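You operate a simulated robot arm through the tools that you are given. There is no shell and no other tool. Be economical: measure what you need, move in short steps, check, and stop when the job is done.

The job below is to be done with a simulated two-armed robot. You get a single attempt, and the scene is never put back.

TASK
Put the picnic card's tea pack into the bamboo tea box.
Fine: hold the box with one hand while the other slides the bamboo cover open, and again to slide it shut. Stand the pack in a cell; leave the shut box on the oak tray. The other packs stay. Pinch, break and dent nothing; leave nothing switched on. Where these are worked on the way, their far stop is far enough and under half their travel is too little: bamboo cover.

Only the result counts: the job must be done as asked and must still hold three seconds after the hand-in. Knocking over, shifting, dropping, spilling or breaking anything else fails it. Lids that push on must go on centred and level and be pressed home; caps that screw on are set level and turned clockwise until they are tight.

THE ROBOT
Two 7-joint arms with fingered hands on one trunk, on a base that drives. Base frame: it is fixed to the floor where the robot stands at the start and does not move with it; the origin is under the middle of the robot, x ahead of it, y to its left, z up; the surface under the hand at the start is at about z = 780. Lengths are in mm, angles in degrees, forces in N, time in s.
The left shoulder is at the start at [60, 166, 951], the right one opposite. With the tool pointing down near the work surface each hand reaches from about 360 to 860 mm from the robot's upright axis, wherever it stands, measured 20 degrees to its own side. Places, roughly: bamboo cover [700, 0, 900]; oak tray inside [700, 600, 800]. Payload 5 kg a hand.
Tool frame (each hand has its own): the origin (TCP) lies between the finger pads and is the grasp point; the fingertips stand 32 mm ahead of it; z points along the fingers, y is the line along which they close. Largest opening 160 mm; the body of the gripper starts 89 mm behind the TCP. The gripper is a hand of 3 fingers: y runs from the thumb to the fingers, the wrist lies at [0, 0, -267] in the tool frame, and closing takes about 1.5 s.
Orientation is that of the tool frame in the base frame, as [roll, pitch, yaw] about the fixed x, y, z axes, in that order (R = Rz(yaw) Ry(pitch) Rx(roll)). With the fingers straight down and closing along the base's y, the tool's x points along the base's -x, its y along +y and its z along -z.

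THE INTERFACE
- The arms move only by the tool arm_command. It takes "left_increments", "right_increments" or both (then of equal length, played together; a hand with none holds still); each is a list of rows, each a list of 6 numbers: the shift along the base's x, y, z in units of 400 mm (1.0 is 400 mm), then the turn, a rotation vector about the base's x, y, z in units of 180 degrees (1.0 is 180 degrees). In form: [[tx, ty, tz, ax, ay, az], ...]. A call has 1 to 10 rows; each row is the pose to reach, as a shift and turn from the pose commanded when the call began. "left_claw" and "right_claw" are, for a hand that has rows, the gripper command, from -1 (fully open) to 1 (shut), values between in proportion, set as the call begins (left out, the last holds). A call with a number of a shift or a turn outside -1 to 1 is refused whole. A row lasts 0.2 s, in which the tool goes at most 50 mm and 8.6 degrees; a call with a longer step from one row to the next is refused whole, and so is a gripper value outside its range. A pose out of reach is approached as far as the arm can. The call stops where the force on the tool passes 90 N (or 10 N more than at its start, if that is more) or the arm is blocked; 0.2 s more then pass. The fingers move at their own pace (about 45 mm/s each) and stop on an object; they squeeze with about 29 N. The grip force told is the motor's: it shows also when the fingers shut on nothing. Time passes only in rows, and 0.2 s behind the last, so rows that repeat a pose let the fingers close. The reply holds the time, the measured pose of the TCP, the force on the tool along the base axes, the opening and the grip force, in the units named above and with some noise, with the torque about the TCP (base axes, N m) and any sound that the robot's microphone picked up.
- Cameras (640 x 400 px; columns grow to the right, rows downward): "scene" is now at [55.3, -1.1, 1600.9]; the picture's right is [0.08, -1.00, 0.00], its down [-0.71, -0.05, -0.70] and it looks along [0.70, 0.05, -0.71] (base axes); focal length 249 px, centre (320, 200). "left" rides on the left gripper at [-65, -4, -116] in its tool frame; the picture's right is [0.06, -1.00, 0.00], its down [0.87, 0.05, -0.49] and it looks along [0.49, 0.03, 0.87] (tool axes); focal length 261 px, centre (320, 200). "right" rides on the right gripper at [65, -4, -116] in its tool frame; the picture's right is [0.06, 1.00, 0.00], its down [-0.87, 0.05, -0.49] and it looks along [-0.49, 0.03, 0.87] (tool axes); focal length 261 px, centre (320, 200). There is no depth. A picture from a camera that has moved, and an enlarged one, comes with that camera's place and axes in the base frame and with its lens. The place of the scene camera against the robot may be out by one fixed shift of up to 12 mm in any direction.
- get_image(camera): a new picture of that camera. It takes no simulated time.
- lift_body(by): slides the trunk up (or, below 0, down) by that many mm; the arms and the scene camera ride with it, the base frame stays. It gives what a move gives, with no picture.
- drive_base(legs): drives the robot by 1 to 6 legs, each [ahead, turn to the left] in mm and degrees, along the robot's own axes; the way and the turn of a leg run together, so that a leg with both is an arc; at most 1500 mm and 180 degrees a leg. The arms and the cameras ride along, it lands a little off, and it stops where it bumps. It gives what a move gives.
- finger_targets(finger1, finger2, thumb_bend, hand): sets how far each is bent, from 0 (flat) to 1 (curled in); at 0.3 the hand is open as for a grip, at 0.7 the pads meet at the TCP. One left out holds its place. A second passes; each finger stops where it meets its share of the squeeze, and holds until it gets a number again. A gripper value or a shape takes the hand back. It gives what a move gives, with no picture; readings hold the bend of each and the force on the fingers (four entries, about 0 where the hand has none), thumb and palm.
- hand_shape(shape, hand): the hand has 3 fingers and takes this shape, open, in about a second: jaw (thumb against the fingers, like two jaws); tri (thumb and two fingers); tip (a fingertip pinch); poke (one finger out to press); point (the index stretched); flat (the hand flat); cup (the hand cupped); fist (a fist). The gripper value then closes the fingers along that shape, each until it touches; the sizes above hold for jaw. It gives what a move gives, with no picture.
- head_to(pan, tilt): turns the head with the scene camera to pan (to the left, within 86 degrees either way) and tilt (down, from -29 to 69), counted from straight ahead of the robot. It gives what a move gives.
- zoom(camera, box): a new picture of the part [left, top, right, bottom] of that camera's present view, enlarged. It takes no simulated time.
- sign_off(): hands the job in; it is judged then, once.

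Go step by step. Nothing tells you exact positions but the pictures and the camera data: compare them with the known pose of the tool, close in by small moves and look again before you grip or let go. The budget is 120 turns and 88 pictures, counting those below and the enlarged ones. Unless the task says otherwise, let go and move clear before handing in, and close with one line.

The tools are called after "Call:" as a command line: name --argument value ..., lists and objects as JSON in quotes. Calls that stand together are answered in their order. arm_command: Moves the arms, as the interface text tells. Its arguments: {"type":"object","properties":{"left_increments":{"type":"array","items":{"type":"array","items":{"type":"number"}}},"left_claw":{"type":"number"},"right_increments":{"type":"array","items":{"type":"array","items":{"type":"number"}}},"right_claw":{"type":"number"}},"required":[]} The other tools are called the same way: lift_body (by) slides the trunk up or down; hand_shape (shape, hand) gives the hand a shape; finger_targets (finger1, finger2, thumb_bend, hand) moves the fingers one by one; drive_base (legs) drives the base; head_to (pan, tilt) turns the head that bears the scene camera; get_image (camera) takes a picture; zoom (camera, box) takes an enlarged picture of a part of a camera's view; sign_off () hands the job in.

At the start:

```text
time: 0.0
left_eef_pos: [675.5, 319.0, 1042.3]
left_tool_rot: [179.9, 0.0, -179.9]
left_ft_force: [0.2, -0.3, 0.3]
left_torque: [0.01, 0.01, 0.0]
left_width: 160.0
left_gripper_force: 0.1
left_shape: jaw
left_bend: [0.3, 0.3, 0.3]
left_finger forces: [0.0, 0.1, 0.1, 0.0, 0.0, 0.0]
right_eef_pos: [521.6, -251.8, 1121.4]
right_tool_rot: [-180.0, 0.1, -180.0]
right_ft_force: [0.2, 0.8, -0.2]
right_torque: [-0.01, -0.02, 0.01]
right_width: 159.6
right_gripper_force: 0.1
right_shape: jaw
right_bend: [0.3, 0.3, 0.3]
right_finger forces: [0.0, 0.0, 0.1, 0.0, 0.0, 0.1]
trunk travel left (down, up): [-500.0, 90.0]
robot x, y, heading: [0.1, 1.1, 0.0]
head pan, tilt: [4.4, 45.6]
```

scene: 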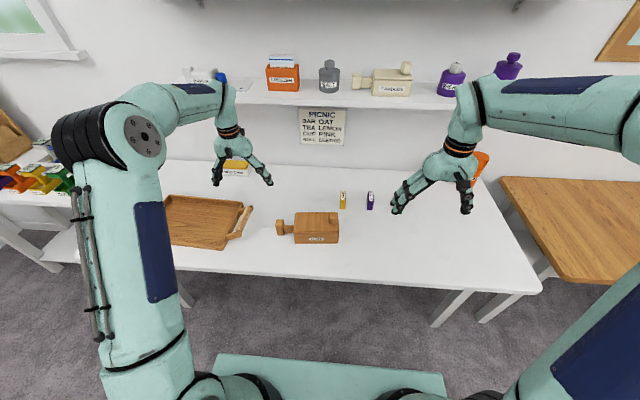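
right: 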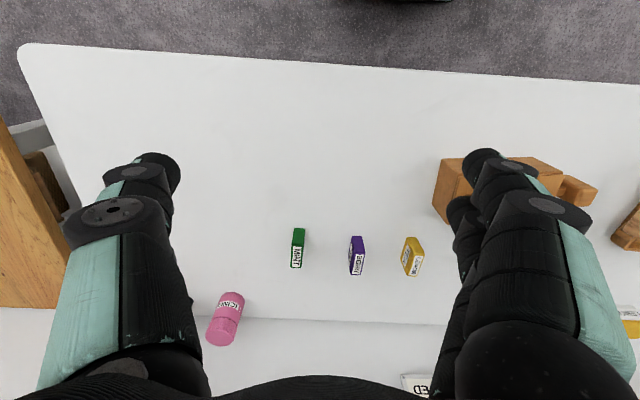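
left: 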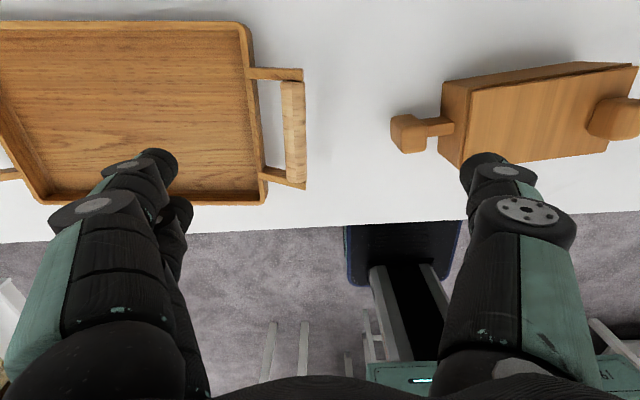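

I see the card on the wall, a bamboo box with a handle near the table middle, packs behind it and the tray to the left. I'll read the card and look closely at the box and packs.

Call:
zoom --camera "scene" --box '[290, 100, 360, 150]'

Call:
zoom --camera "scene" --box '[260, 170, 420, 270]'

Call:
zoom --camera "right" --box '[200, 140, 640, 400]'

```text
8.00 times, centred on (325, 125) of scene
camera zoom: at [55.3, -1.1, 1600.9], right [0.08, -1.0, 0.0], down [-0.71, -0.05, -0.7], along [0.7, 0.05, -0.71], focal length 1994 px, centre (280, 800)
```

zoom: 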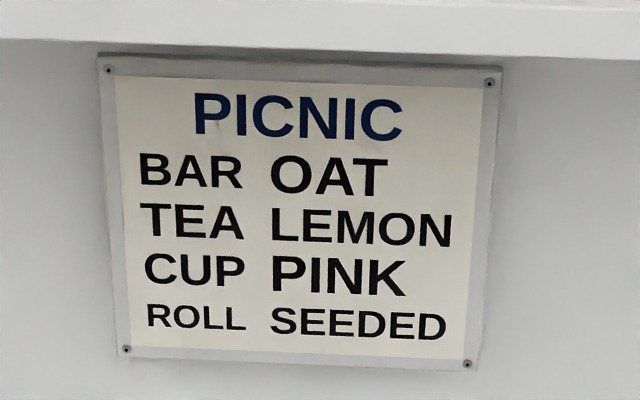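

```text
4.00 times, centred on (340, 220) of scene
camera zoom: at [55.3, -1.1, 1600.9], right [0.08, -1.0, 0.0], down [-0.71, -0.05, -0.7], along [0.7, 0.05, -0.71], focal length 997 px, centre (240, 120)
```

zoom: 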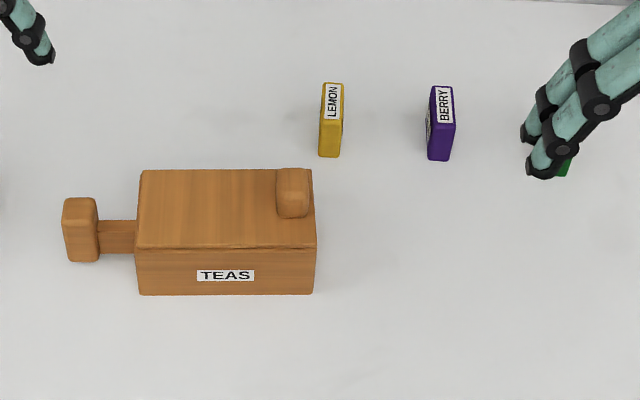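

```text
1.45 times, centred on (420, 270) of right
camera zoom: at [455.4, -255.2, 1236.7], right [-0.06, 1.0, 0.0], down [0.87, 0.05, 0.49], along [0.49, 0.03, -0.87], focal length 379 px, centre (174, 98)
```

zoom: 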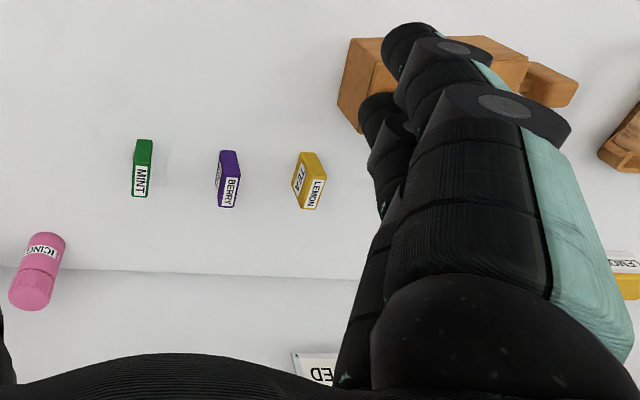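

The tea is LEMON; there's a yellow LEMON pack on the table, and another yellow thing at the left rear. I'll inspect that one and the box structure.

Call:
zoom --camera "scene" --box '[150, 140, 310, 240]'

Call:
zoom --camera "left" --box '[360, 30, 640, 205]'

```text
4.00 times, centred on (230, 190) of scene
camera zoom: at [55.3, -1.1, 1600.9], right [0.08, -1.0, 0.0], down [-0.71, -0.05, -0.7], along [0.7, 0.05, -0.71], focal length 997 px, centre (680, 240)
```

zoom: 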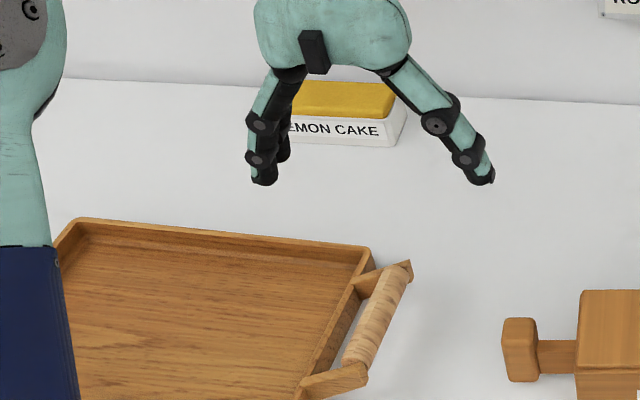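

```text
2.29 times, centred on (500, 118) of left
camera zoom: at [740.7, 314.7, 1156.9], right [-0.06, -1.0, 0.0], down [-0.87, 0.05, 0.49], along [-0.49, 0.03, -0.87], focal length 596 px, centre (-91, 389)
```

zoom: 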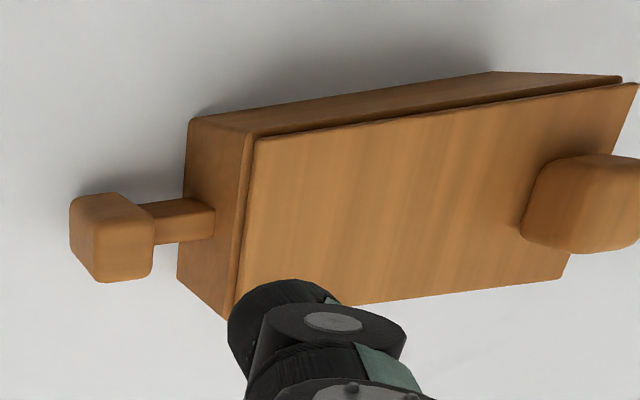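

The yellow one at the back is a lemon cake, so the pack on the table is the one. I'll turn both hands 90° so they close along x, and bring their cameras to look at the box from both ends.

Call:
arm_command --left_increments '[[0, 0, 0.02, 0, 0, 0.047], [0, 0, 0.04, 0, 0, 0.094], [0, 0, 0.06, 0, 0, 0.141], [0, 0, 0.08, 0, 0, 0.188], [0, 0, 0.1, 0, 0, 0.235], [0, 0, 0.1, 0, 0, 0.282], [0, 0, 0.1, 0, 0, 0.329], [0, 0, 0.1, 0, 0, 0.376], [0, 0, 0.1, 0, 0, 0.423], [0, 0, 0.1, 0, 0, 0.47]]' --right_increments '[[0.04, 0.0, 0, 0, 0, 0.047], [0.08, 0, 0, 0, 0, 0.094], [0.12, 0, 0, 0, 0, 0.141], [0.16, 0, 0, 0, 0, 0.188], [0.2, 0, 0, 0, 0, 0.235], [0.24, 0, 0, 0, 0, 0.282], [0.28, 0, 0, 0, 0, 0.329], [0.32, 0, 0, 0, 0, 0.376], [0.36, 0, 0, 0, 0, 0.423], [0.4, 0, 0, 0, 0, 0.47]]'

Call:
arm_command --left_increments '[[0, 0, 0, 0, 0, 0.03], [0, 0, 0, 0, 0, 0.03]]' --right_increments '[[0, 0, 0, 0, 0, 0.03], [0, 0, 0, 0, 0, 0.03]]'

Call:
get_image --camera "right"

Call:
get_image --camera "left"

```text
time: 2.2
left_eef_pos: [674.3, 323.9, 1082.6]
left_tool_rot: [-180.0, -0.1, -95.1]
left_ft_force: [-1.1, 1.1, -0.7]
left_torque: [-0.14, -0.04, 0.01]
left_width: 160.0
left_gripper_force: 0.1
left_shape: jaw
left_bend: [0.3, 0.3, 0.3]
left_finger forces: [0.0, 0.0, 0.0, 0.0, 0.0, 0.0]
right_eef_pos: [658.5, -250.5, 1123.3]
right_tool_rot: [-179.9, -0.2, -106.7]
right_ft_force: [0.2, 1.0, 0.8]
right_torque: [-0.15, -0.03, 0.02]
right_width: 159.9
right_gripper_force: 0.0
right_shape: jaw
right_bend: [0.3, 0.3, 0.3]
right_finger forces: [0.0, 0.1, 0.0, 0.0, 0.1, 0.0]
right hand out of reach, approached as far as the arm can: row 9, 10
trunk travel left (down, up): [-500.0, 90.0]
robot x, y, heading: [-1.1, 4.0, -0.3]
head pan, tilt: [4.4, 45.6]
```

```text
time: 2.8
left_eef_pos: [675.5, 318.5, 1083.4]
left_tool_rot: [-180.0, 0.0, -89.9]
left_ft_force: [0.3, 1.0, 0.6]
left_torque: [-0.06, -0.01, 0.0]
left_width: 160.0
left_gripper_force: 0.1
left_shape: jaw
left_bend: [0.3, 0.3, 0.3]
left_finger forces: [0.0, 0.0, 0.0, 0.1, 0.0, 0.0]
right_eef_pos: [657.7, -253.7, 1119.2]
right_tool_rot: [179.4, -0.4, -105.9]
right_ft_force: [0.3, -0.1, -0.2]
right_torque: [0.03, -0.04, -0.02]
right_width: 159.8
right_gripper_force: 0.1
right_shape: jaw
right_bend: [0.3, 0.3, 0.3]
right_finger forces: [0.0, 0.0, 0.0, 0.0, 0.1, 0.0]
right hand out of reach, approached as far as the arm can: row 1, 2
trunk travel left (down, up): [-500.0, 90.0]
robot x, y, heading: [-0.5, -2.2, -0.2]
head pan, tilt: [4.4, 45.6]
```

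```text
79 pictures are left
camera right: at [643.7, -316.2, 1234.7], right [-0.98, 0.21, 0.01], down [0.19, 0.85, 0.49], along [0.09, 0.48, -0.87], focal length 261 px, centre (320, 200)
```

right: 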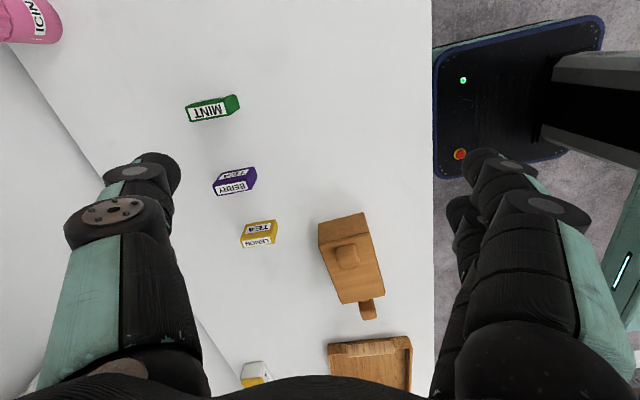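

```text
78 pictures are left
camera left: at [679.7, 383.6, 1197.0], right [1.0, -0.06, 0.0], down [-0.05, -0.87, 0.49], along [-0.03, -0.49, -0.87], focal length 261 px, centre (320, 200)
```

left: 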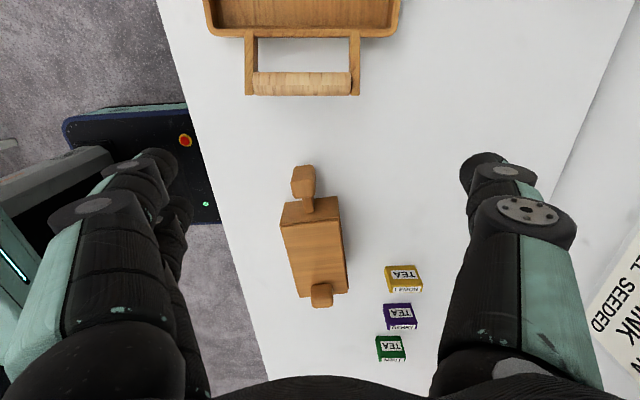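

Now a closer look at the box from both hand cameras.

Call:
zoom --camera "right" --box '[210, 190, 410, 330]'

Call:
zoom --camera "left" --box '[260, 150, 440, 370]'

```text
2.86 times, centred on (310, 260) of right
camera zoom: at [643.7, -316.2, 1234.7], right [-0.98, 0.21, 0.01], down [0.19, 0.85, 0.49], along [0.09, 0.48, -0.87], focal length 745 px, centre (349, 29)
```

zoom: 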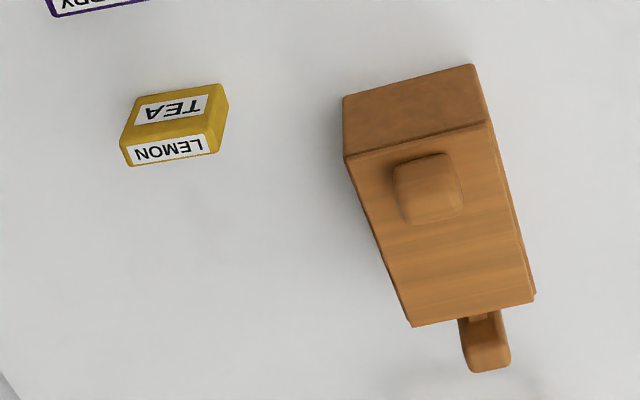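

```text
1.82 times, centred on (350, 260) of left
camera zoom: at [679.7, 383.6, 1197.0], right [1.0, -0.06, 0.0], down [-0.05, -0.87, 0.49], along [-0.03, -0.49, -0.87], focal length 474 px, centre (266, 91)
```

zoom: 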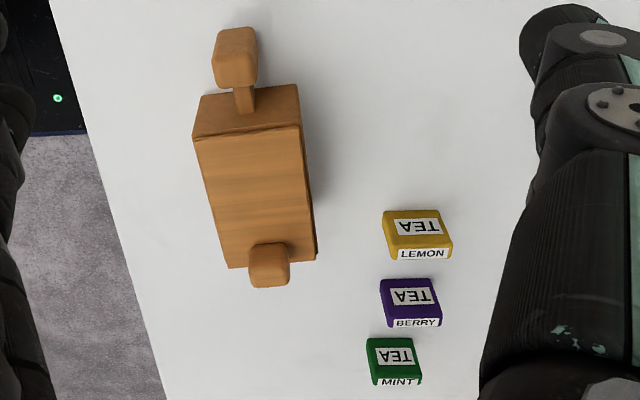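

By triangulating with the two hand cameras: box top z≈853, centre ≈(654,65), turned about +4°; knob top ≈(657,5,880); lug block ≈(640,210,838); lemon pack ≈(820,-30). The scene camera is off by some 20 mm. I'll bring the right hand over the knob closing along y, and the left one over the lug.

Call:
arm_command --right_increments '[[-0.006, 0.064, -0.02, 0, 0, -0.047], [-0.012, 0.128, -0.04, 0, 0, -0.094], [-0.018, 0.192, -0.06, 0, 0, -0.141], [-0.024, 0.256, -0.08, 0, 0, -0.188], [-0.03, 0.32, -0.1, 0, 0, -0.235], [-0.036, 0.384, -0.12, 0, 0, -0.282], [-0.042, 0.448, -0.14, 0, 0, -0.329], [-0.048, 0.512, -0.16, 0, 0, -0.376], [-0.055, 0.576, -0.18, 0, 0, -0.423], [-0.061, 0.63, -0.2, 0, 0, -0.47]]' --left_increments '[[0, 0, 0, 0, 0, 0.004], [0, 0, 0, 0, 0, 0.008], [0, 0, 0, 0, 0, 0.012], [0, 0, 0, 0, 0, 0.016], [0, 0, 0, 0, 0, 0.022], [0, 0, 0, 0, 0, 0.022], [0, 0, 0, 0, 0, 0.022], [0, 0, 0, 0, 0, 0.022], [0, 0, 0, 0, 0, 0.022], [0, 0, 0, 0, 0, 0.022]]'

Call:
get_image --camera "right"

Call:
get_image --camera "scene"

```text
time: 5.0
left_eef_pos: [675.8, 319.4, 1083.2]
left_tool_rot: [180.0, 0.0, -86.0]
left_ft_force: [0.6, 1.0, -0.6]
left_torque: [0.0, -0.02, 0.03]
left_width: 159.7
left_gripper_force: 0.1
left_shape: jaw
left_bend: [0.3, 0.3, 0.3]
left_finger forces: [0.0, 0.0, 0.0, 0.0, 0.0, 0.1]
right_eef_pos: [633.8, 1.9, 1036.0]
right_tool_rot: [179.4, -0.3, 169.4]
right_ft_force: [-0.1, 0.4, -0.8]
right_torque: [-0.03, 0.0, 0.02]
right_width: 160.3
right_gripper_force: 0.1
right_shape: jaw
right_bend: [0.3, 0.3, 0.3]
right_finger forces: [0.0, 0.1, 0.0, 0.0, 0.1, 0.1]
trunk travel left (down, up): [-500.0, 90.0]
robot x, y, heading: [-1.0, 0.5, 0.4]
head pan, tilt: [4.4, 45.6]
```

```text
75 pictures are left
camera right: at [568.3, 8.4, 1153.1], right [0.12, 0.99, 0.01], down [0.87, -0.11, 0.49], along [0.48, -0.05, -0.87], focal length 261 px, centre (320, 200)
```

right: 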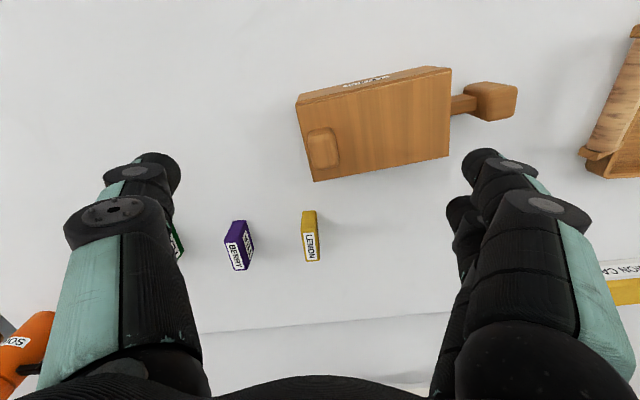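

```text
74 pictures are left
camera scene: at [55.3, -0.4, 1600.9], right [0.08, -1.0, 0.0], down [-0.71, -0.06, -0.7], along [0.7, 0.05, -0.71], focal length 249 px, centre (320, 200)
```

scene: 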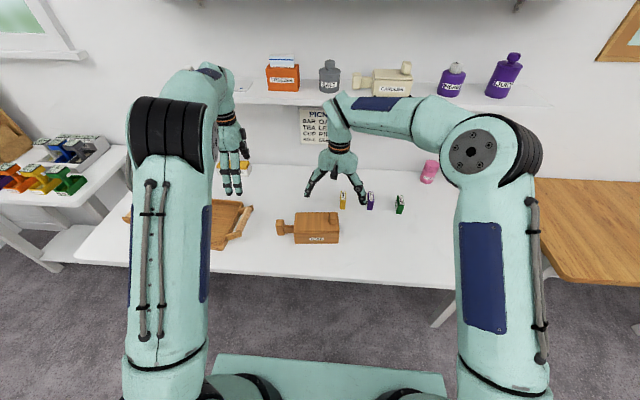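

The third view agrees with my estimates. I'll move both hands to pre-grasp heights above the knob and the lug.

Call:
arm_command --right_increments '[[0.012, 0, 0, 0, 0, 0.027], [0.03, 0.003, 0, 0, 0, 0.054], [0.055, 0.005, -0.06, 0, 0, 0.081], [0.058, 0.007, -0.12, 0, 0, 0.081], [0.058, 0.007, -0.2, 0, 0, 0.081], [0.058, 0.007, -0.24, 0, 0, 0.081], [0.058, 0.007, -0.24, 0, 0, 0.081]]' --left_increments '[[-0.02, -0.06, -0.05, 0, 0, 0], [-0.04, -0.12, -0.11, 0, 0, 0], [-0.06, -0.19, -0.2, 0, 0, 0], [-0.085, -0.25, -0.28, 0, 0, 0], [-0.085, -0.2825, -0.36, 0, 0, 0], [-0.085, -0.2825, -0.41, 0, 0, 0], [-0.085, -0.2825, -0.41, 0, 0, 0]]'

Call:
get_image --camera "right"

Call:
get_image --camera "left"

```text
time: 6.6
left_eef_pos: [640.7, 205.3, 919.2]
left_tool_rot: [-180.0, 0.0, -86.1]
left_ft_force: [0.5, 0.6, 0.3]
left_torque: [-0.01, 0.01, -0.02]
left_width: 159.9
left_gripper_force: 0.0
left_shape: jaw
left_bend: [0.3, 0.3, 0.3]
left_finger forces: [0.1, 0.0, 0.0, 0.0, 0.0, 0.1]
right_eef_pos: [657.0, 0.9, 942.3]
right_tool_rot: [179.4, -0.5, -175.8]
right_ft_force: [-0.1, -1.2, 0.2]
right_torque: [-0.01, 0.0, 0.0]
right_width: 159.9
right_gripper_force: 0.1
right_shape: jaw
right_bend: [0.3, 0.3, 0.3]
right_finger forces: [0.1, 0.1, 0.1, 0.0, 0.0, 0.0]
trunk travel left (down, up): [-500.0, 90.0]
robot x, y, heading: [-0.3, 1.1, -0.1]
head pan, tilt: [4.4, 45.6]
```

```text
73 pictures are left
camera right: at [591.0, -8.0, 1058.7], right [-0.13, 0.99, 0.01], down [0.87, 0.11, 0.49], along [0.48, 0.08, -0.87], focal length 261 px, centre (320, 200)
```

right: 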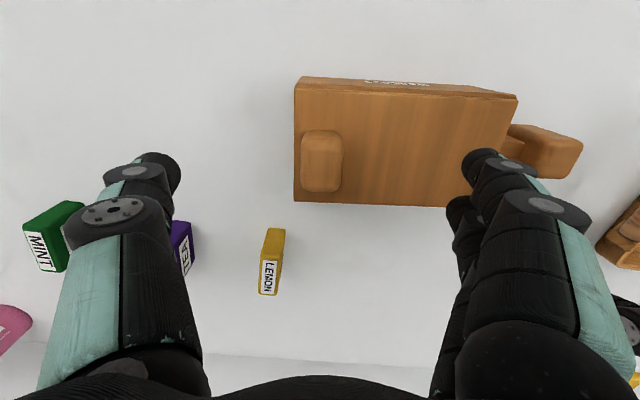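

```text
72 pictures are left
camera left: at [641.4, 270.7, 1033.3], right [1.0, 0.01, 0.0], down [0.01, -0.87, 0.49], along [0.0, -0.49, -0.87], focal length 261 px, centre (320, 200)
```

left: 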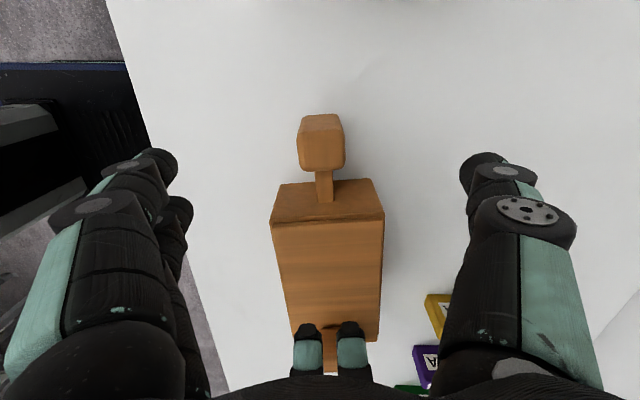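

Both hands line up well. Left: lower onto the lug block and close; right: lower around the knob with a narrower opening.

Call:
arm_command --left_increments '[[0, 0, -0.08, 0, 0, 0], [0.002, 0, -0.16, 0, 0, 0], [0.003, 0, -0.235, 0, 0, 0], [0.003, 0, -0.235, 0, 0, 0]]' --right_increments '[[0, 0.01, 0, 0, 0, 0], [0, 0.01, 0, 0, 0, 0], [0, 0.01, 0, 0, 0, 0], [0, 0.01, 0, 0, 0, 0]]' --right_claw 0.1

Call:
arm_command --left_increments '[[0, 0, 0, 0, 0, 0], [0, 0, 0, 0, 0, 0], [0, 0, 0, 0, 0, 0], [0, 0, 0, 0, 0, 0], [0, 0, 0, 0, 0, 0], [0, 0, 0, 0, 0, 0], [0, 0, 0, 0, 0, 0], [0, 0, 0, 0, 0, 0], [0, 0, 0, 0, 0, 0]]' --left_claw 1

Call:
get_image --camera "left"

Call:
get_image --camera "right"

```text
time: 7.6
left_eef_pos: [641.2, 204.0, 824.2]
left_tool_rot: [-180.0, 0.0, -86.0]
left_ft_force: [1.1, 0.5, 1.0]
left_torque: [-0.02, 0.0, -0.01]
left_width: 159.8
left_gripper_force: 0.0
left_shape: jaw
left_bend: [0.3, 0.3, 0.3]
left_finger forces: [0.0, 0.1, 0.0, 0.1, 0.0, 0.0]
right_eef_pos: [656.2, 5.3, 942.8]
right_tool_rot: [179.4, -0.4, -175.9]
right_ft_force: [0.0, -0.1, -0.3]
right_torque: [-0.02, 0.01, 0.02]
right_width: 73.1
right_gripper_force: 0.0
right_shape: jaw
right_bend: [0.73, 0.73, 0.7]
right_finger forces: [0.1, 0.0, 0.0, 0.1, 0.1, 0.1]
trunk travel left (down, up): [-500.0, 90.0]
robot x, y, heading: [1.2, -5.5, 0.0]
head pan, tilt: [4.4, 45.6]
```

```text
time: 9.6
left_eef_pos: [641.5, 204.4, 824.1]
left_tool_rot: [180.0, -0.1, -86.0]
left_ft_force: [0.1, -0.2, 0.3]
left_torque: [0.02, 0.02, 0.04]
left_width: 30.2
left_gripper_force: 28.9
left_shape: jaw
left_bend: [0.73, 0.73, 0.7]
left_finger forces: [13.0, 13.0, 0.0, 0.0, 26.0, 0.1]
right_eef_pos: [656.7, 5.6, 943.5]
right_tool_rot: [179.3, -0.4, -175.9]
right_ft_force: [0.0, 0.6, -0.2]
right_torque: [-0.02, -0.01, 0.02]
right_width: 72.7
right_gripper_force: 0.0
right_shape: jaw
right_bend: [0.73, 0.73, 0.7]
right_finger forces: [0.0, 0.0, 0.0, 0.0, 0.1, 0.0]
trunk travel left (down, up): [-500.0, 90.0]
robot x, y, heading: [1.0, 1.7, -0.2]
head pan, tilt: [4.4, 45.6]
```

```text
71 pictures are left
camera left: at [641.6, 270.5, 938.0], right [1.0, 0.01, 0.0], down [0.01, -0.87, 0.49], along [0.0, -0.49, -0.87], focal length 261 px, centre (320, 200)
```

left: 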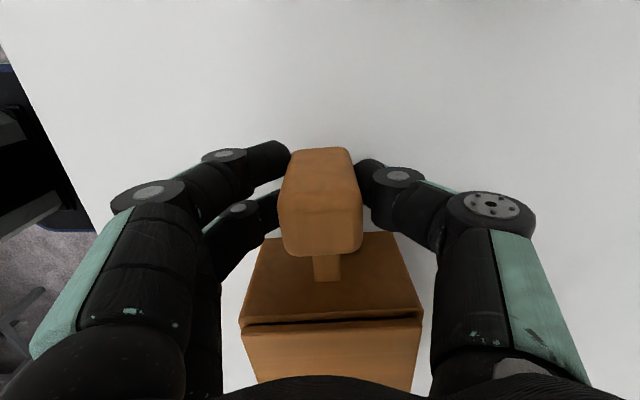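

```text
70 pictures are left
camera right: at [591.4, -4.0, 1059.0], right [-0.13, 0.99, 0.01], down [0.87, 0.11, 0.49], along [0.48, 0.08, -0.87], focal length 261 px, centre (320, 200)
```

right: 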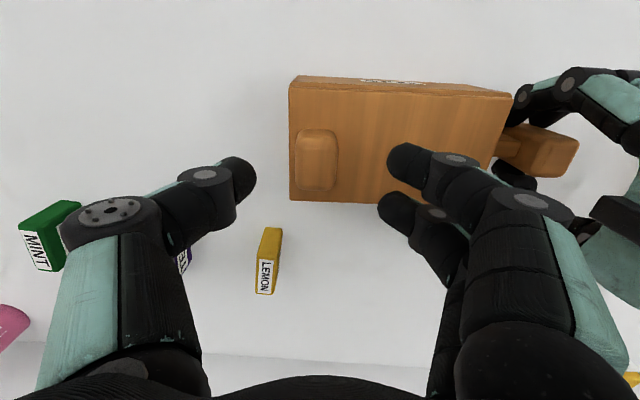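

The lug is gripped (30 mm) and the box hasn't moved. Now the right hand lowers and closes on the knob.

Call:
arm_command --right_increments '[[0, 0, -0.06, 0, 0, 0], [0, 0, -0.12, 0, 0, 0], [0, 0, -0.132, 0, 0, 0], [0, 0, -0.132, 0, 0, 0]]'

Call:
arm_command --right_increments '[[0, 0, 0, 0, 0, 0], [0, 0, 0, 0, 0, 0], [0, 0, 0, 0, 0, 0], [0, 0, 0, 0, 0, 0], [0, 0, 0, 0, 0, 0], [0, 0, 0, 0, 0, 0]]' --right_claw 1

Call:
get_image --camera "right"

```text
time: 10.6
left_eef_pos: [640.5, 204.9, 824.2]
left_tool_rot: [-180.0, 0.0, -86.0]
left_ft_force: [-0.3, 0.1, -0.3]
left_torque: [-0.02, 0.04, 0.06]
left_width: 30.2
left_gripper_force: 28.5
left_shape: jaw
left_bend: [0.73, 0.73, 0.7]
left_finger forces: [12.9, 12.7, 0.0, 0.1, 26.5, 0.0]
right_eef_pos: [656.1, 5.1, 891.5]
right_tool_rot: [179.3, -0.2, -175.9]
right_ft_force: [-2.3, -0.3, 6.8]
right_torque: [0.28, 0.03, 0.07]
right_width: 72.3
right_gripper_force: 0.2
right_shape: jaw
right_bend: [0.73, 0.73, 0.7]
right_finger forces: [2.3, 4.1, 0.0, 0.0, 0.0, 0.0]
trunk travel left (down, up): [-500.0, 90.0]
robot x, y, heading: [-4.2, -0.7, -0.0]
head pan, tilt: [4.4, 45.6]
```

```text
time: 12.0
left_eef_pos: [640.8, 208.8, 823.9]
left_tool_rot: [-180.0, 0.2, -86.0]
left_ft_force: [-1.1, 24.2, -2.7]
left_torque: [0.49, 0.04, 0.1]
left_width: 30.0
left_gripper_force: 29.0
left_shape: jaw
left_bend: [0.73, 0.73, 0.7]
left_finger forces: [12.7, 11.5, 0.0, 0.0, 26.4, 0.0]
right_eef_pos: [657.0, 3.7, 889.6]
right_tool_rot: [179.6, -0.3, -176.0]
right_ft_force: [1.0, -23.7, 7.6]
right_torque: [-0.71, -0.03, 0.05]
right_width: 25.2
right_gripper_force: 28.5
right_shape: jaw
right_bend: [0.75, 0.75, 0.7]
right_finger forces: [8.7, 9.1, 0.1, 0.1, 40.9, 0.0]
trunk travel left (down, up): [-500.0, 90.0]
robot x, y, heading: [2.0, -5.0, 0.2]
head pan, tilt: [4.4, 45.6]
```

```text
69 pictures are left
camera right: at [592.2, -5.5, 1005.5], right [-0.13, 0.99, 0.01], down [0.87, 0.11, 0.49], along [0.48, 0.07, -0.87], focal length 261 px, centre (320, 200)
```

right: 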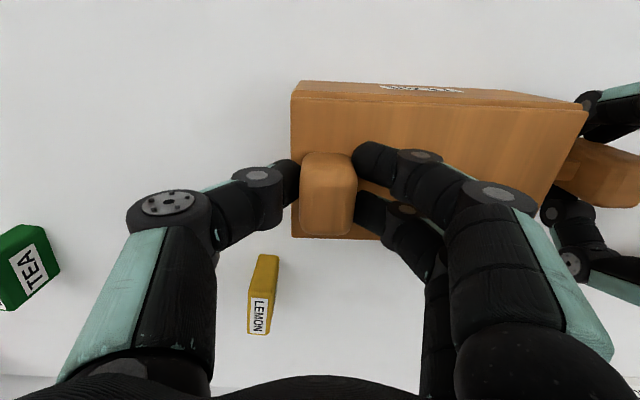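

The knob is pinched; the thumb pushes a bit toward +y and the cover didn't give that way, so it should open toward -y. I'll pull gently along the box axis.

Call:
arm_command --right_increments '[[0, -0.008, 0.003, 0, 0, 0], [0.001, -0.018, 0.003, 0, 0, 0], [0.002, -0.028, 0.003, 0, 0, 0], [0.0027, -0.04, 0.003, 0, 0, 0], [0.0034, -0.05, 0.003, 0, 0, 0], [0.0034, -0.05, 0.003, 0, 0, 0]]'

Call:
zoom --camera "right" --box '[260, 50, 640, 287]'

```text
time: 13.4
left_eef_pos: [641.7, 205.5, 824.5]
left_tool_rot: [-180.0, -0.2, -86.1]
left_ft_force: [-0.6, -2.5, 0.5]
left_torque: [-0.09, 0.0, 0.0]
left_width: 30.0
left_gripper_force: 29.6
left_shape: jaw
left_bend: [0.73, 0.73, 0.7]
left_finger forces: [13.0, 13.8, 0.0, 0.0, 26.5, 0.0]
right_eef_pos: [656.5, -13.9, 891.5]
right_tool_rot: [179.3, -0.5, -175.8]
right_ft_force: [-0.1, 3.2, 0.1]
right_torque: [0.19, -0.03, -0.03]
right_width: 25.2
right_gripper_force: 29.4
right_shape: jaw
right_bend: [0.74, 0.74, 0.7]
right_finger forces: [13.9, 15.3, 0.0, 0.0, 25.2, 0.0]
trunk travel left (down, up): [-500.0, 90.0]
robot x, y, heading: [0.7, -0.9, -0.1]
head pan, tilt: [4.4, 45.6]
```

```text
1.68 times, centred on (450, 168) of right
camera zoom: at [592.6, -23.0, 1006.5], right [-0.13, 0.99, 0.01], down [0.87, 0.11, 0.49], along [0.48, 0.08, -0.87], focal length 439 px, centre (101, 253)
```

zoom: 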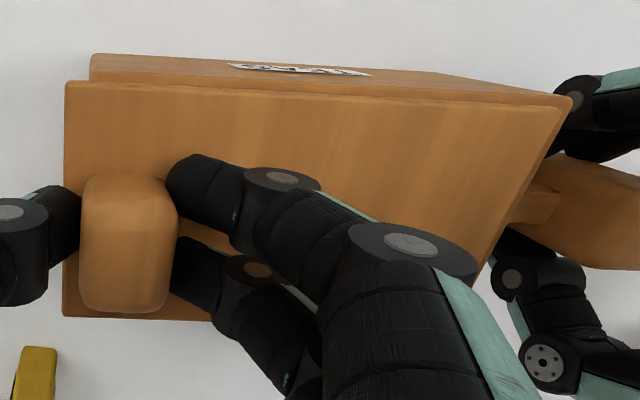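

The cover slides freely toward -y with ~3 N. Continue the pull.

Call:
arm_command --right_increments '[[0.0014, -0.02, 0, 0, 0, 0], [0.0027, -0.04, 0, 0, 0, 0], [0.004, -0.06, 0, 0, 0, 0], [0.0054, -0.08, 0, 0, 0, 0], [0.0068, -0.1, 0, 0, 0, 0], [0.0082, -0.12, 0, 0, 0, 0], [0.0082, -0.12, 0, 0, 0, 0]]'

Call:
arm_command --right_increments '[[0.0014, -0.02, 0, 0, 0, 0], [0.0027, -0.04, 0, 0, 0, 0], [0.004, -0.06, 0, 0, 0, 0], [0.0054, -0.08, 0, 0, 0, 0], [0.0068, -0.1, 0, 0, 0, 0], [0.0068, -0.1, 0, 0, 0, 0]]'

Call:
get_image --camera "right"

Call:
get_image --camera "scene"

```text
time: 15.0
left_eef_pos: [641.5, 204.8, 823.8]
left_tool_rot: [180.0, 0.0, -85.9]
left_ft_force: [-1.0, -2.6, -0.2]
left_torque: [-0.05, 0.03, -0.08]
left_width: 30.3
left_gripper_force: 29.1
left_shape: jaw
left_bend: [0.73, 0.73, 0.7]
left_finger forces: [12.8, 14.2, 0.0, 0.0, 26.2, 0.0]
right_eef_pos: [659.2, -63.2, 890.8]
right_tool_rot: [179.4, -0.4, -175.9]
right_ft_force: [1.1, 2.3, 0.8]
right_torque: [0.2, -0.04, -0.11]
right_width: 25.1
right_gripper_force: 28.9
right_shape: jaw
right_bend: [0.74, 0.74, 0.7]
right_finger forces: [14.0, 15.3, 0.0, 0.0, 25.6, 0.1]
trunk travel left (down, up): [-500.0, 90.0]
robot x, y, heading: [-0.3, 3.2, -0.2]
head pan, tilt: [4.4, 45.6]
```

```text
time: 16.4
left_eef_pos: [640.5, 205.6, 824.4]
left_tool_rot: [-180.0, 0.0, -85.9]
left_ft_force: [0.0, -2.4, 0.1]
left_torque: [-0.08, 0.0, -0.07]
left_width: 30.5
left_gripper_force: 29.5
left_shape: jaw
left_bend: [0.73, 0.73, 0.7]
left_finger forces: [13.0, 13.9, 0.0, 0.0, 26.3, 0.1]
right_eef_pos: [663.8, -102.3, 891.9]
right_tool_rot: [179.5, -0.4, -176.0]
right_ft_force: [0.9, 2.5, -0.1]
right_torque: [0.21, -0.03, -0.07]
right_width: 25.2
right_gripper_force: 28.8
right_shape: jaw
right_bend: [0.74, 0.74, 0.7]
right_finger forces: [13.9, 15.6, 0.0, 0.1, 25.7, 0.1]
trunk travel left (down, up): [-500.0, 90.0]
robot x, y, heading: [-1.4, 1.2, 0.3]
head pan, tilt: [4.4, 45.6]
```

```text
67 pictures are left
camera right: at [598.5, -111.8, 1006.1], right [-0.13, 0.99, 0.01], down [0.87, 0.11, 0.49], along [0.48, 0.08, -0.87], focal length 261 px, centre (320, 200)
```

right: 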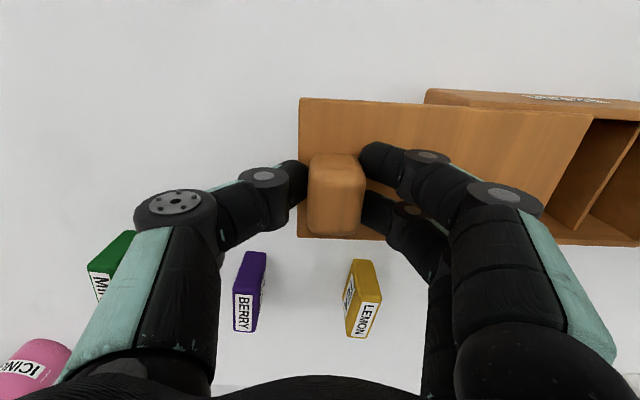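

```text
66 pictures are left
camera scene: at [55.5, -1.1, 1600.9], right [0.08, -1.0, 0.0], down [-0.71, -0.05, -0.7], along [0.7, 0.05, -0.71], focal length 249 px, centre (320, 200)
```

scene: 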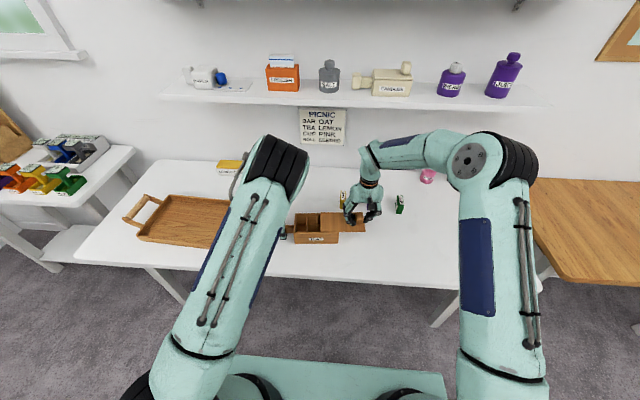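

Opened ~105 mm. Let me look at the uncovered cells before deciding about more travel.

Call:
zoom --camera "scene" --box '[270, 190, 366, 250]'

Call:
arm_command --right_increments '[[0.0008, -0.01, 0, 0, 0, 0], [0.0015, -0.02, 0, 0, 0, 0], [0.0022, -0.03, 0, 0, 0, 0], [0.0022, -0.03, 0, 0, 0, 0]]'

```text
6.67 times, centred on (318, 220) of scene
camera zoom: at [55.5, -1.1, 1600.9], right [0.08, -1.0, 0.0], down [-0.71, -0.05, -0.7], along [0.7, 0.05, -0.71], focal length 1661 px, centre (333, 67)
```

zoom: 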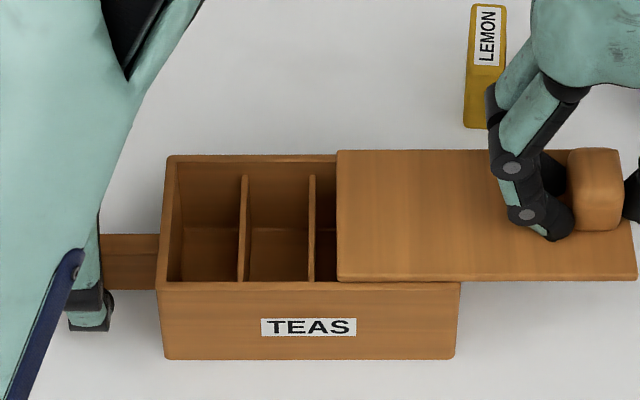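

```text
time: 17.4
left_eef_pos: [641.7, 204.9, 824.2]
left_tool_rot: [180.0, 0.0, -85.9]
left_ft_force: [-0.2, -2.7, -0.1]
left_torque: [-0.07, 0.03, -0.05]
left_width: 30.1
left_gripper_force: 29.2
left_shape: jaw
left_bend: [0.73, 0.73, 0.7]
left_finger forces: [12.9, 13.8, 0.0, 0.0, 26.4, 0.0]
right_eef_pos: [664.1, -115.2, 890.0]
right_tool_rot: [179.4, -0.3, -175.8]
right_ft_force: [0.7, 3.3, 0.2]
right_torque: [0.22, 0.02, -0.07]
right_width: 25.0
right_gripper_force: 28.6
right_shape: jaw
right_bend: [0.74, 0.74, 0.7]
right_finger forces: [13.8, 15.7, 0.0, 0.0, 25.5, 0.0]
trunk travel left (down, up): [-500.0, 90.0]
robot x, y, heading: [-1.3, -0.7, -0.2]
head pan, tilt: [4.4, 45.6]
```

Cells are empty, the cover is 120 mm open at ~3 N. Left keeps holding the box; right releases the knob, rises and looks.

Call:
arm_command --right_increments '[[0, 0, 0, 0, 0, 0], [0, 0, 0, 0, 0, 0], [0, 0, 0, 0, 0, 0], [0, 0, 0.03, 0, 0, 0], [0, 0, 0.1, 0, 0, 0], [0, 0, 0.2, 0, 0, 0], [0, 0, 0.3, 0, 0, 0], [0, 0, 0.3, 0, 0, 0]]' --right_claw 0.1

Call:
get_image --camera "right"

```text
time: 19.2
left_eef_pos: [642.0, 205.5, 823.8]
left_tool_rot: [-180.0, 0.1, -86.0]
left_ft_force: [1.1, -0.6, 0.2]
left_torque: [0.01, 0.01, -0.01]
left_width: 30.2
left_gripper_force: 29.4
left_shape: jaw
left_bend: [0.73, 0.73, 0.7]
left_finger forces: [12.9, 13.5, 0.0, 0.1, 26.7, 0.1]
right_eef_pos: [663.9, -113.1, 1011.3]
right_tool_rot: [179.4, -0.4, -175.7]
right_ft_force: [0.1, 0.3, 0.3]
right_torque: [-0.03, 0.01, 0.0]
right_width: 71.2
right_gripper_force: 0.0
right_shape: jaw
right_bend: [0.73, 0.73, 0.7]
right_finger forces: [0.0, 0.1, 0.2, 0.0, 0.0, 0.0]
trunk travel left (down, up): [-500.0, 90.0]
robot x, y, heading: [-4.3, 2.4, -0.1]
head pan, tilt: [4.4, 45.6]
```

```text
64 pictures are left
camera right: at [598.7, -122.2, 1126.4], right [-0.13, 0.99, 0.01], down [0.87, 0.11, 0.49], along [0.48, 0.08, -0.87], focal length 261 px, centre (320, 200)
```

right: 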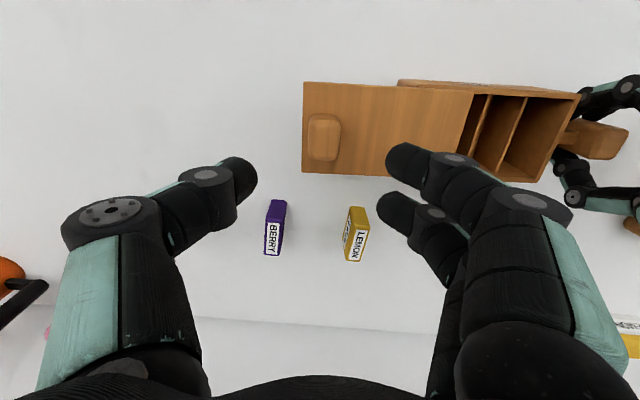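

The lemon pack's top is about (829,-35,836), ~55×20 mm, with its neighbour over 100 mm away. I'll move the right hand above it for a closer view.

Call:
arm_command --right_increments '[[0.08, 0.03, 0, 0, 0, 0], [0.16, 0.07, 0, 0, 0, 0], [0.24, 0.12, 0, 0, 0, 0], [0.32, 0.16, 0, 0, 0, 0], [0.4, 0.19, 0, 0, 0, 0], [0.4125, 0.195, 0, 0, 0, 0], [0.4125, 0.195, 0, 0, 0, 0]]'

Call:
get_image --camera "right"

```text
time: 20.8
left_eef_pos: [641.9, 204.5, 823.4]
left_tool_rot: [-180.0, 0.0, -86.0]
left_ft_force: [-0.4, 0.3, 0.6]
left_torque: [0.01, 0.05, 0.01]
left_width: 30.3
left_gripper_force: 28.8
left_shape: jaw
left_bend: [0.73, 0.73, 0.7]
left_finger forces: [13.4, 13.8, 0.0, 0.0, 27.3, 0.1]
right_eef_pos: [780.3, -47.7, 1003.2]
right_tool_rot: [179.3, -0.3, -175.9]
right_ft_force: [0.8, 0.5, 0.1]
right_torque: [0.02, -0.02, -0.02]
right_width: 71.9
right_gripper_force: 0.0
right_shape: jaw
right_bend: [0.73, 0.73, 0.7]
right_finger forces: [0.1, 0.0, 0.0, 0.0, 0.0, 0.0]
right hand out of reach, approached as far as the arm can: row 4, 5, 6, 7
trunk travel left (down, up): [-500.0, 90.0]
robot x, y, heading: [1.3, 3.7, 0.1]
head pan, tilt: [4.4, 45.6]
```

```text
63 pictures are left
camera right: at [715.3, -57.3, 1118.1], right [-0.13, 0.99, 0.01], down [0.87, 0.11, 0.49], along [0.48, 0.08, -0.87], focal length 261 px, centre (320, 200)
```

right: 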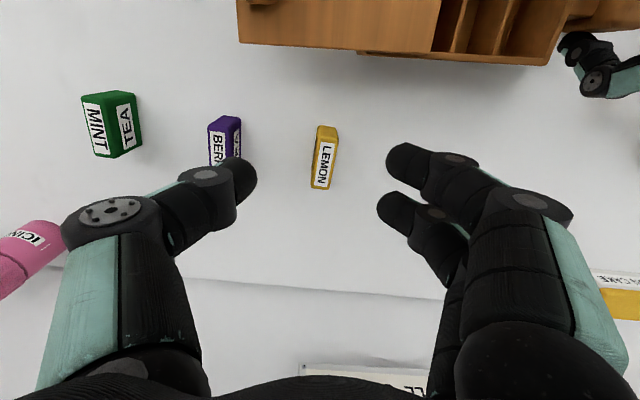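

Pack: 61×22×~56 mm at (825,-33). The cells look narrow (~33 mm), so I need the divider heights; let me look into the box from above with the right camera.

Call:
arm_command --right_increments '[[-0.08, 0.02, 0.02, 0, 0, 0], [-0.16, 0.06, 0.04, 0, 0, 0], [-0.24, 0.1, 0.04, 0, 0, 0], [-0.32, 0.14, 0.04, 0, 0, 0], [-0.36, 0.18, 0.04, 0, 0, 0], [-0.36, 0.2, 0.04, 0, 0, 0], [-0.36, 0.2, 0.04, 0, 0, 0]]'

Call:
get_image --camera "right"

```text
time: 22.4
left_eef_pos: [641.6, 205.3, 824.1]
left_tool_rot: [180.0, 0.0, -86.1]
left_ft_force: [-0.2, 0.0, -0.6]
left_torque: [0.0, 0.06, 0.02]
left_width: 30.3
left_gripper_force: 29.2
left_shape: jaw
left_bend: [0.73, 0.73, 0.7]
left_finger forces: [13.4, 14.0, 0.1, 0.1, 27.2, 0.0]
right_eef_pos: [634.4, 29.9, 1016.8]
right_tool_rot: [179.4, -0.3, -175.9]
right_ft_force: [0.6, 0.0, -0.4]
right_torque: [0.02, 0.0, 0.01]
right_width: 71.8
right_gripper_force: 0.1
right_shape: jaw
right_bend: [0.73, 0.73, 0.7]
right_finger forces: [0.0, 0.0, 0.0, 0.1, 0.0, 0.0]
trunk travel left (down, up): [-500.0, 90.0]
robot x, y, heading: [-3.9, -1.8, -0.3]
head pan, tilt: [4.4, 45.6]
```

```text
62 pictures are left
camera right: at [570.0, 20.8, 1132.4], right [-0.13, 0.99, 0.01], down [0.87, 0.11, 0.49], along [0.48, 0.08, -0.87], focal length 261 px, centre (320, 200)
```

right: 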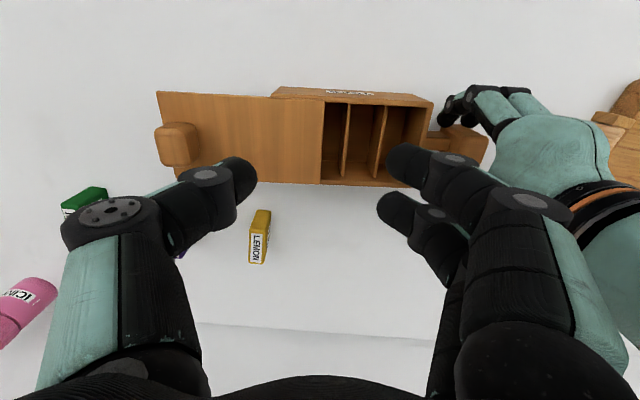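

Call:
zoom --camera "right" --box '[310, 80, 470, 195]'

```text
3.48 times, centred on (390, 138) of right
camera zoom: at [570.0, 20.8, 1132.4], right [-0.13, 0.99, 0.01], down [0.87, 0.11, 0.49], along [0.48, 0.08, -0.87], focal length 907 px, centre (76, 417)
```

zoom: 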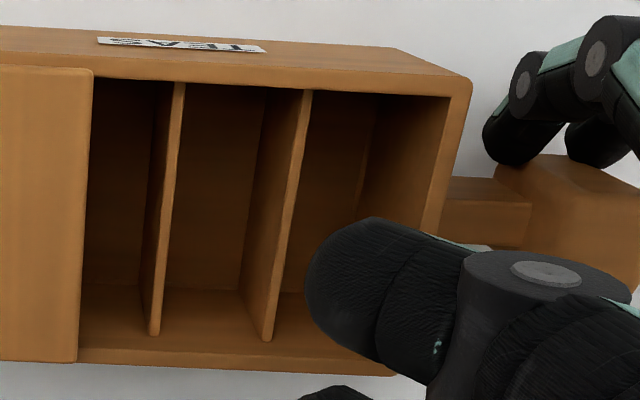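

Cell 2's centre is about (651,86), 35 mm wide, with dividers near z≈845 - about the height of a standing pack. So I'll grip just the pack's top. Moving over the pack now, with a narrower opening.

Call:
arm_command --right_increments '[[0.08, -0.04, 0, 0, 0, 0], [0.16, -0.08, 0, 0, 0, -0.005], [0.24, -0.12, -0.02, 0, 0, -0.01], [0.32, -0.1625, -0.08, 0, 0, -0.014], [0.38, -0.1625, -0.17, 0, 0, -0.014], [0.42, -0.1625, -0.25, 0, 0, -0.014], [0.44, -0.1625, -0.285, 0, 0, -0.014], [0.44, -0.1625, -0.285, 0, 0, -0.014]]' --right_claw 0.3

Call:
get_image --camera "right"

```text
time: 24.2
left_eef_pos: [641.7, 205.1, 823.9]
left_tool_rot: [180.0, 0.0, -86.0]
left_ft_force: [-0.7, -1.2, -0.1]
left_torque: [-0.02, 0.06, 0.03]
left_width: 30.3
left_gripper_force: 28.6
left_shape: jaw
left_bend: [0.73, 0.73, 0.7]
left_finger forces: [13.4, 13.9, 0.0, 0.0, 27.2, 0.0]
right_eef_pos: [787.2, -22.2, 912.1]
right_tool_rot: [179.5, -0.4, -178.4]
right_ft_force: [-0.6, 0.1, 0.3]
right_torque: [-0.01, -0.02, 0.04]
right_width: 56.2
right_gripper_force: 0.1
right_shape: jaw
right_bend: [0.73, 0.73, 0.7]
right_finger forces: [0.0, 0.0, 0.0, 0.0, 0.1, 0.1]
right hand out of reach, approached as far as the arm can: row 6, 7, 8
trunk travel left (down, up): [-500.0, 90.0]
robot x, y, heading: [-0.1, 0.6, 0.1]
head pan, tilt: [4.4, 45.6]
```

```text
60 pictures are left
camera right: at [722.6, -29.6, 1027.7], right [-0.09, 1.0, 0.01], down [0.87, 0.07, 0.49], along [0.48, 0.05, -0.87], focal length 261 px, centre (320, 200)
```

right: 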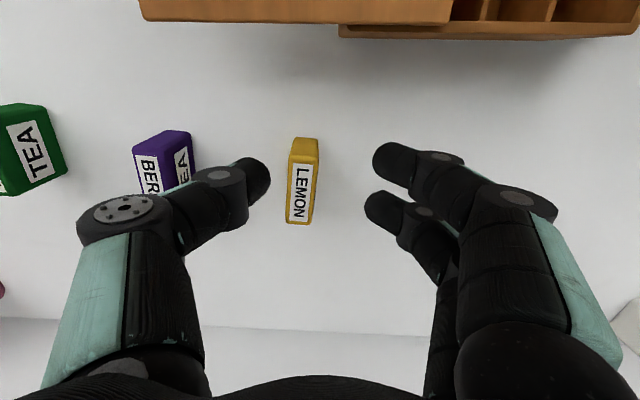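

The arm runs out of reach with the hand vertical, so I'll lean the hand 8° forward about y (pads stay parallel to the pack faces) and go to above the pack.

Call:
arm_command --right_increments '[[0.02, -0.015, 0, 0, -0.022, 0], [0.045, -0.03, -0.01, 0, -0.0444, 0], [0.072, -0.031, -0.02, 0, -0.0444, 0], [0.072, -0.031, -0.02, 0, -0.0444, 0]]'

Call:
get_image --camera "right"

```text
time: 25.2
left_eef_pos: [642.2, 205.7, 825.6]
left_tool_rot: [180.0, 0.0, -86.0]
left_ft_force: [-0.1, 0.5, -0.4]
left_torque: [0.02, 0.05, 0.05]
left_width: 30.6
left_gripper_force: 29.1
left_shape: jaw
left_bend: [0.73, 0.73, 0.7]
left_finger forces: [13.3, 13.9, 0.0, 0.0, 27.2, 0.0]
right_eef_pos: [825.4, -32.9, 905.3]
right_tool_rot: [179.6, 7.6, -178.4]
right_ft_force: [0.1, -0.2, -0.1]
right_torque: [0.0, 0.03, 0.02]
right_width: 56.3
right_gripper_force: 0.0
right_shape: jaw
right_bend: [0.73, 0.73, 0.7]
right_finger forces: [0.1, 0.0, 0.1, 0.0, 0.1, 0.0]
right hand out of reach, approached as far as the arm can: row 1, 2, 3, 4
trunk travel left (down, up): [-500.0, 90.0]
robot x, y, heading: [-1.0, -1.9, 0.0]
head pan, tilt: [4.4, 45.6]
```

```text
59 pictures are left
camera right: at [744.3, -39.2, 1011.6], right [-0.09, 1.0, 0.0], down [0.8, 0.07, 0.6], along [0.6, 0.05, -0.8], focal length 261 px, centre (320, 200)
```

right: 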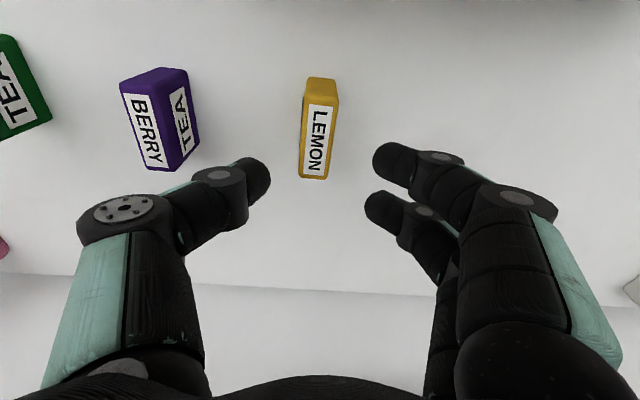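

Now TCP is right above the pack. Lower to grip only its upper part.

Call:
arm_command --right_increments '[[-0.006, -0.002, -0.05, 0, 0, 0], [-0.01, -0.004, -0.1, 0, 0, 0], [-0.012, -0.004, -0.113, 0, 0, 0], [-0.012, -0.004, -0.113, 0, 0, 0]]'

Call:
get_image --camera "right"

Call:
zoom --camera "scene" --box '[320, 160, 400, 210]'

```text
time: 26.2
left_eef_pos: [641.7, 205.0, 824.4]
left_tool_rot: [180.0, 0.0, -86.0]
left_ft_force: [0.0, -0.2, -0.5]
left_torque: [0.04, 0.05, 0.04]
left_width: 30.6
left_gripper_force: 28.9
left_shape: jaw
left_bend: [0.73, 0.73, 0.7]
left_finger forces: [13.3, 13.9, 0.0, 0.1, 27.3, 0.1]
right_eef_pos: [827.7, -31.4, 859.2]
right_tool_rot: [179.6, 7.5, -178.4]
right_ft_force: [0.4, -0.5, -0.1]
right_torque: [0.02, 0.03, 0.04]
right_width: 56.1
right_gripper_force: 0.1
right_shape: jaw
right_bend: [0.73, 0.73, 0.7]
right_finger forces: [0.0, 0.0, 0.0, 0.0, 0.1, 0.0]
right hand out of reach, approached as far as the arm can: row 1, 2, 3, 4
trunk travel left (down, up): [-500.0, 90.0]
robot x, y, heading: [-1.4, -2.2, 0.1]
head pan, tilt: [4.4, 45.6]
```

```text
58 pictures are left
camera right: at [746.4, -38.2, 966.4], right [-0.09, 1.0, 0.0], down [0.8, 0.07, 0.6], along [0.6, 0.05, -0.8], focal length 261 px, centre (320, 200)
```

right: 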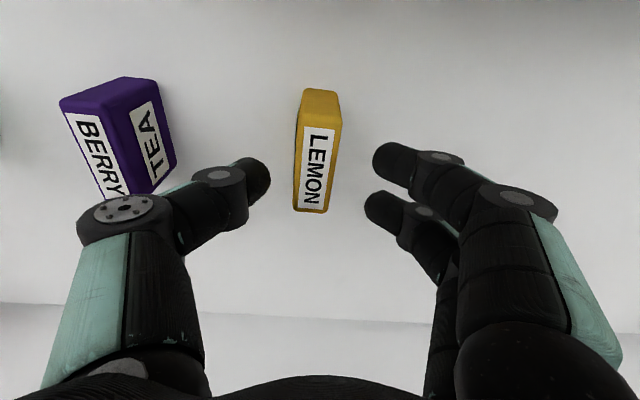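

```text
8.00 times, centred on (360, 185) of scene
camera zoom: at [55.4, -1.1, 1600.9], right [0.08, -1.0, 0.0], down [-0.71, -0.05, -0.7], along [0.7, 0.05, -0.71], focal length 1994 px, centre (0, 320)
```

zoom: 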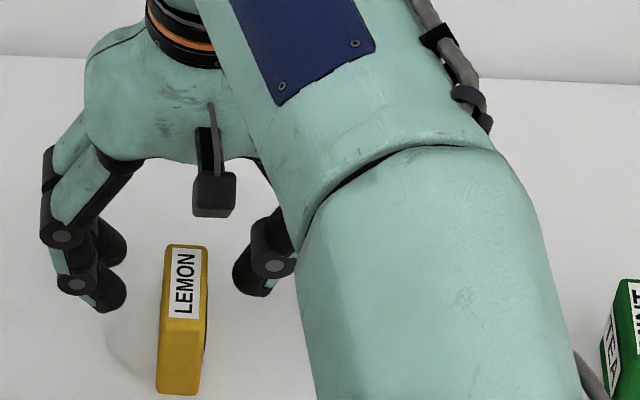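

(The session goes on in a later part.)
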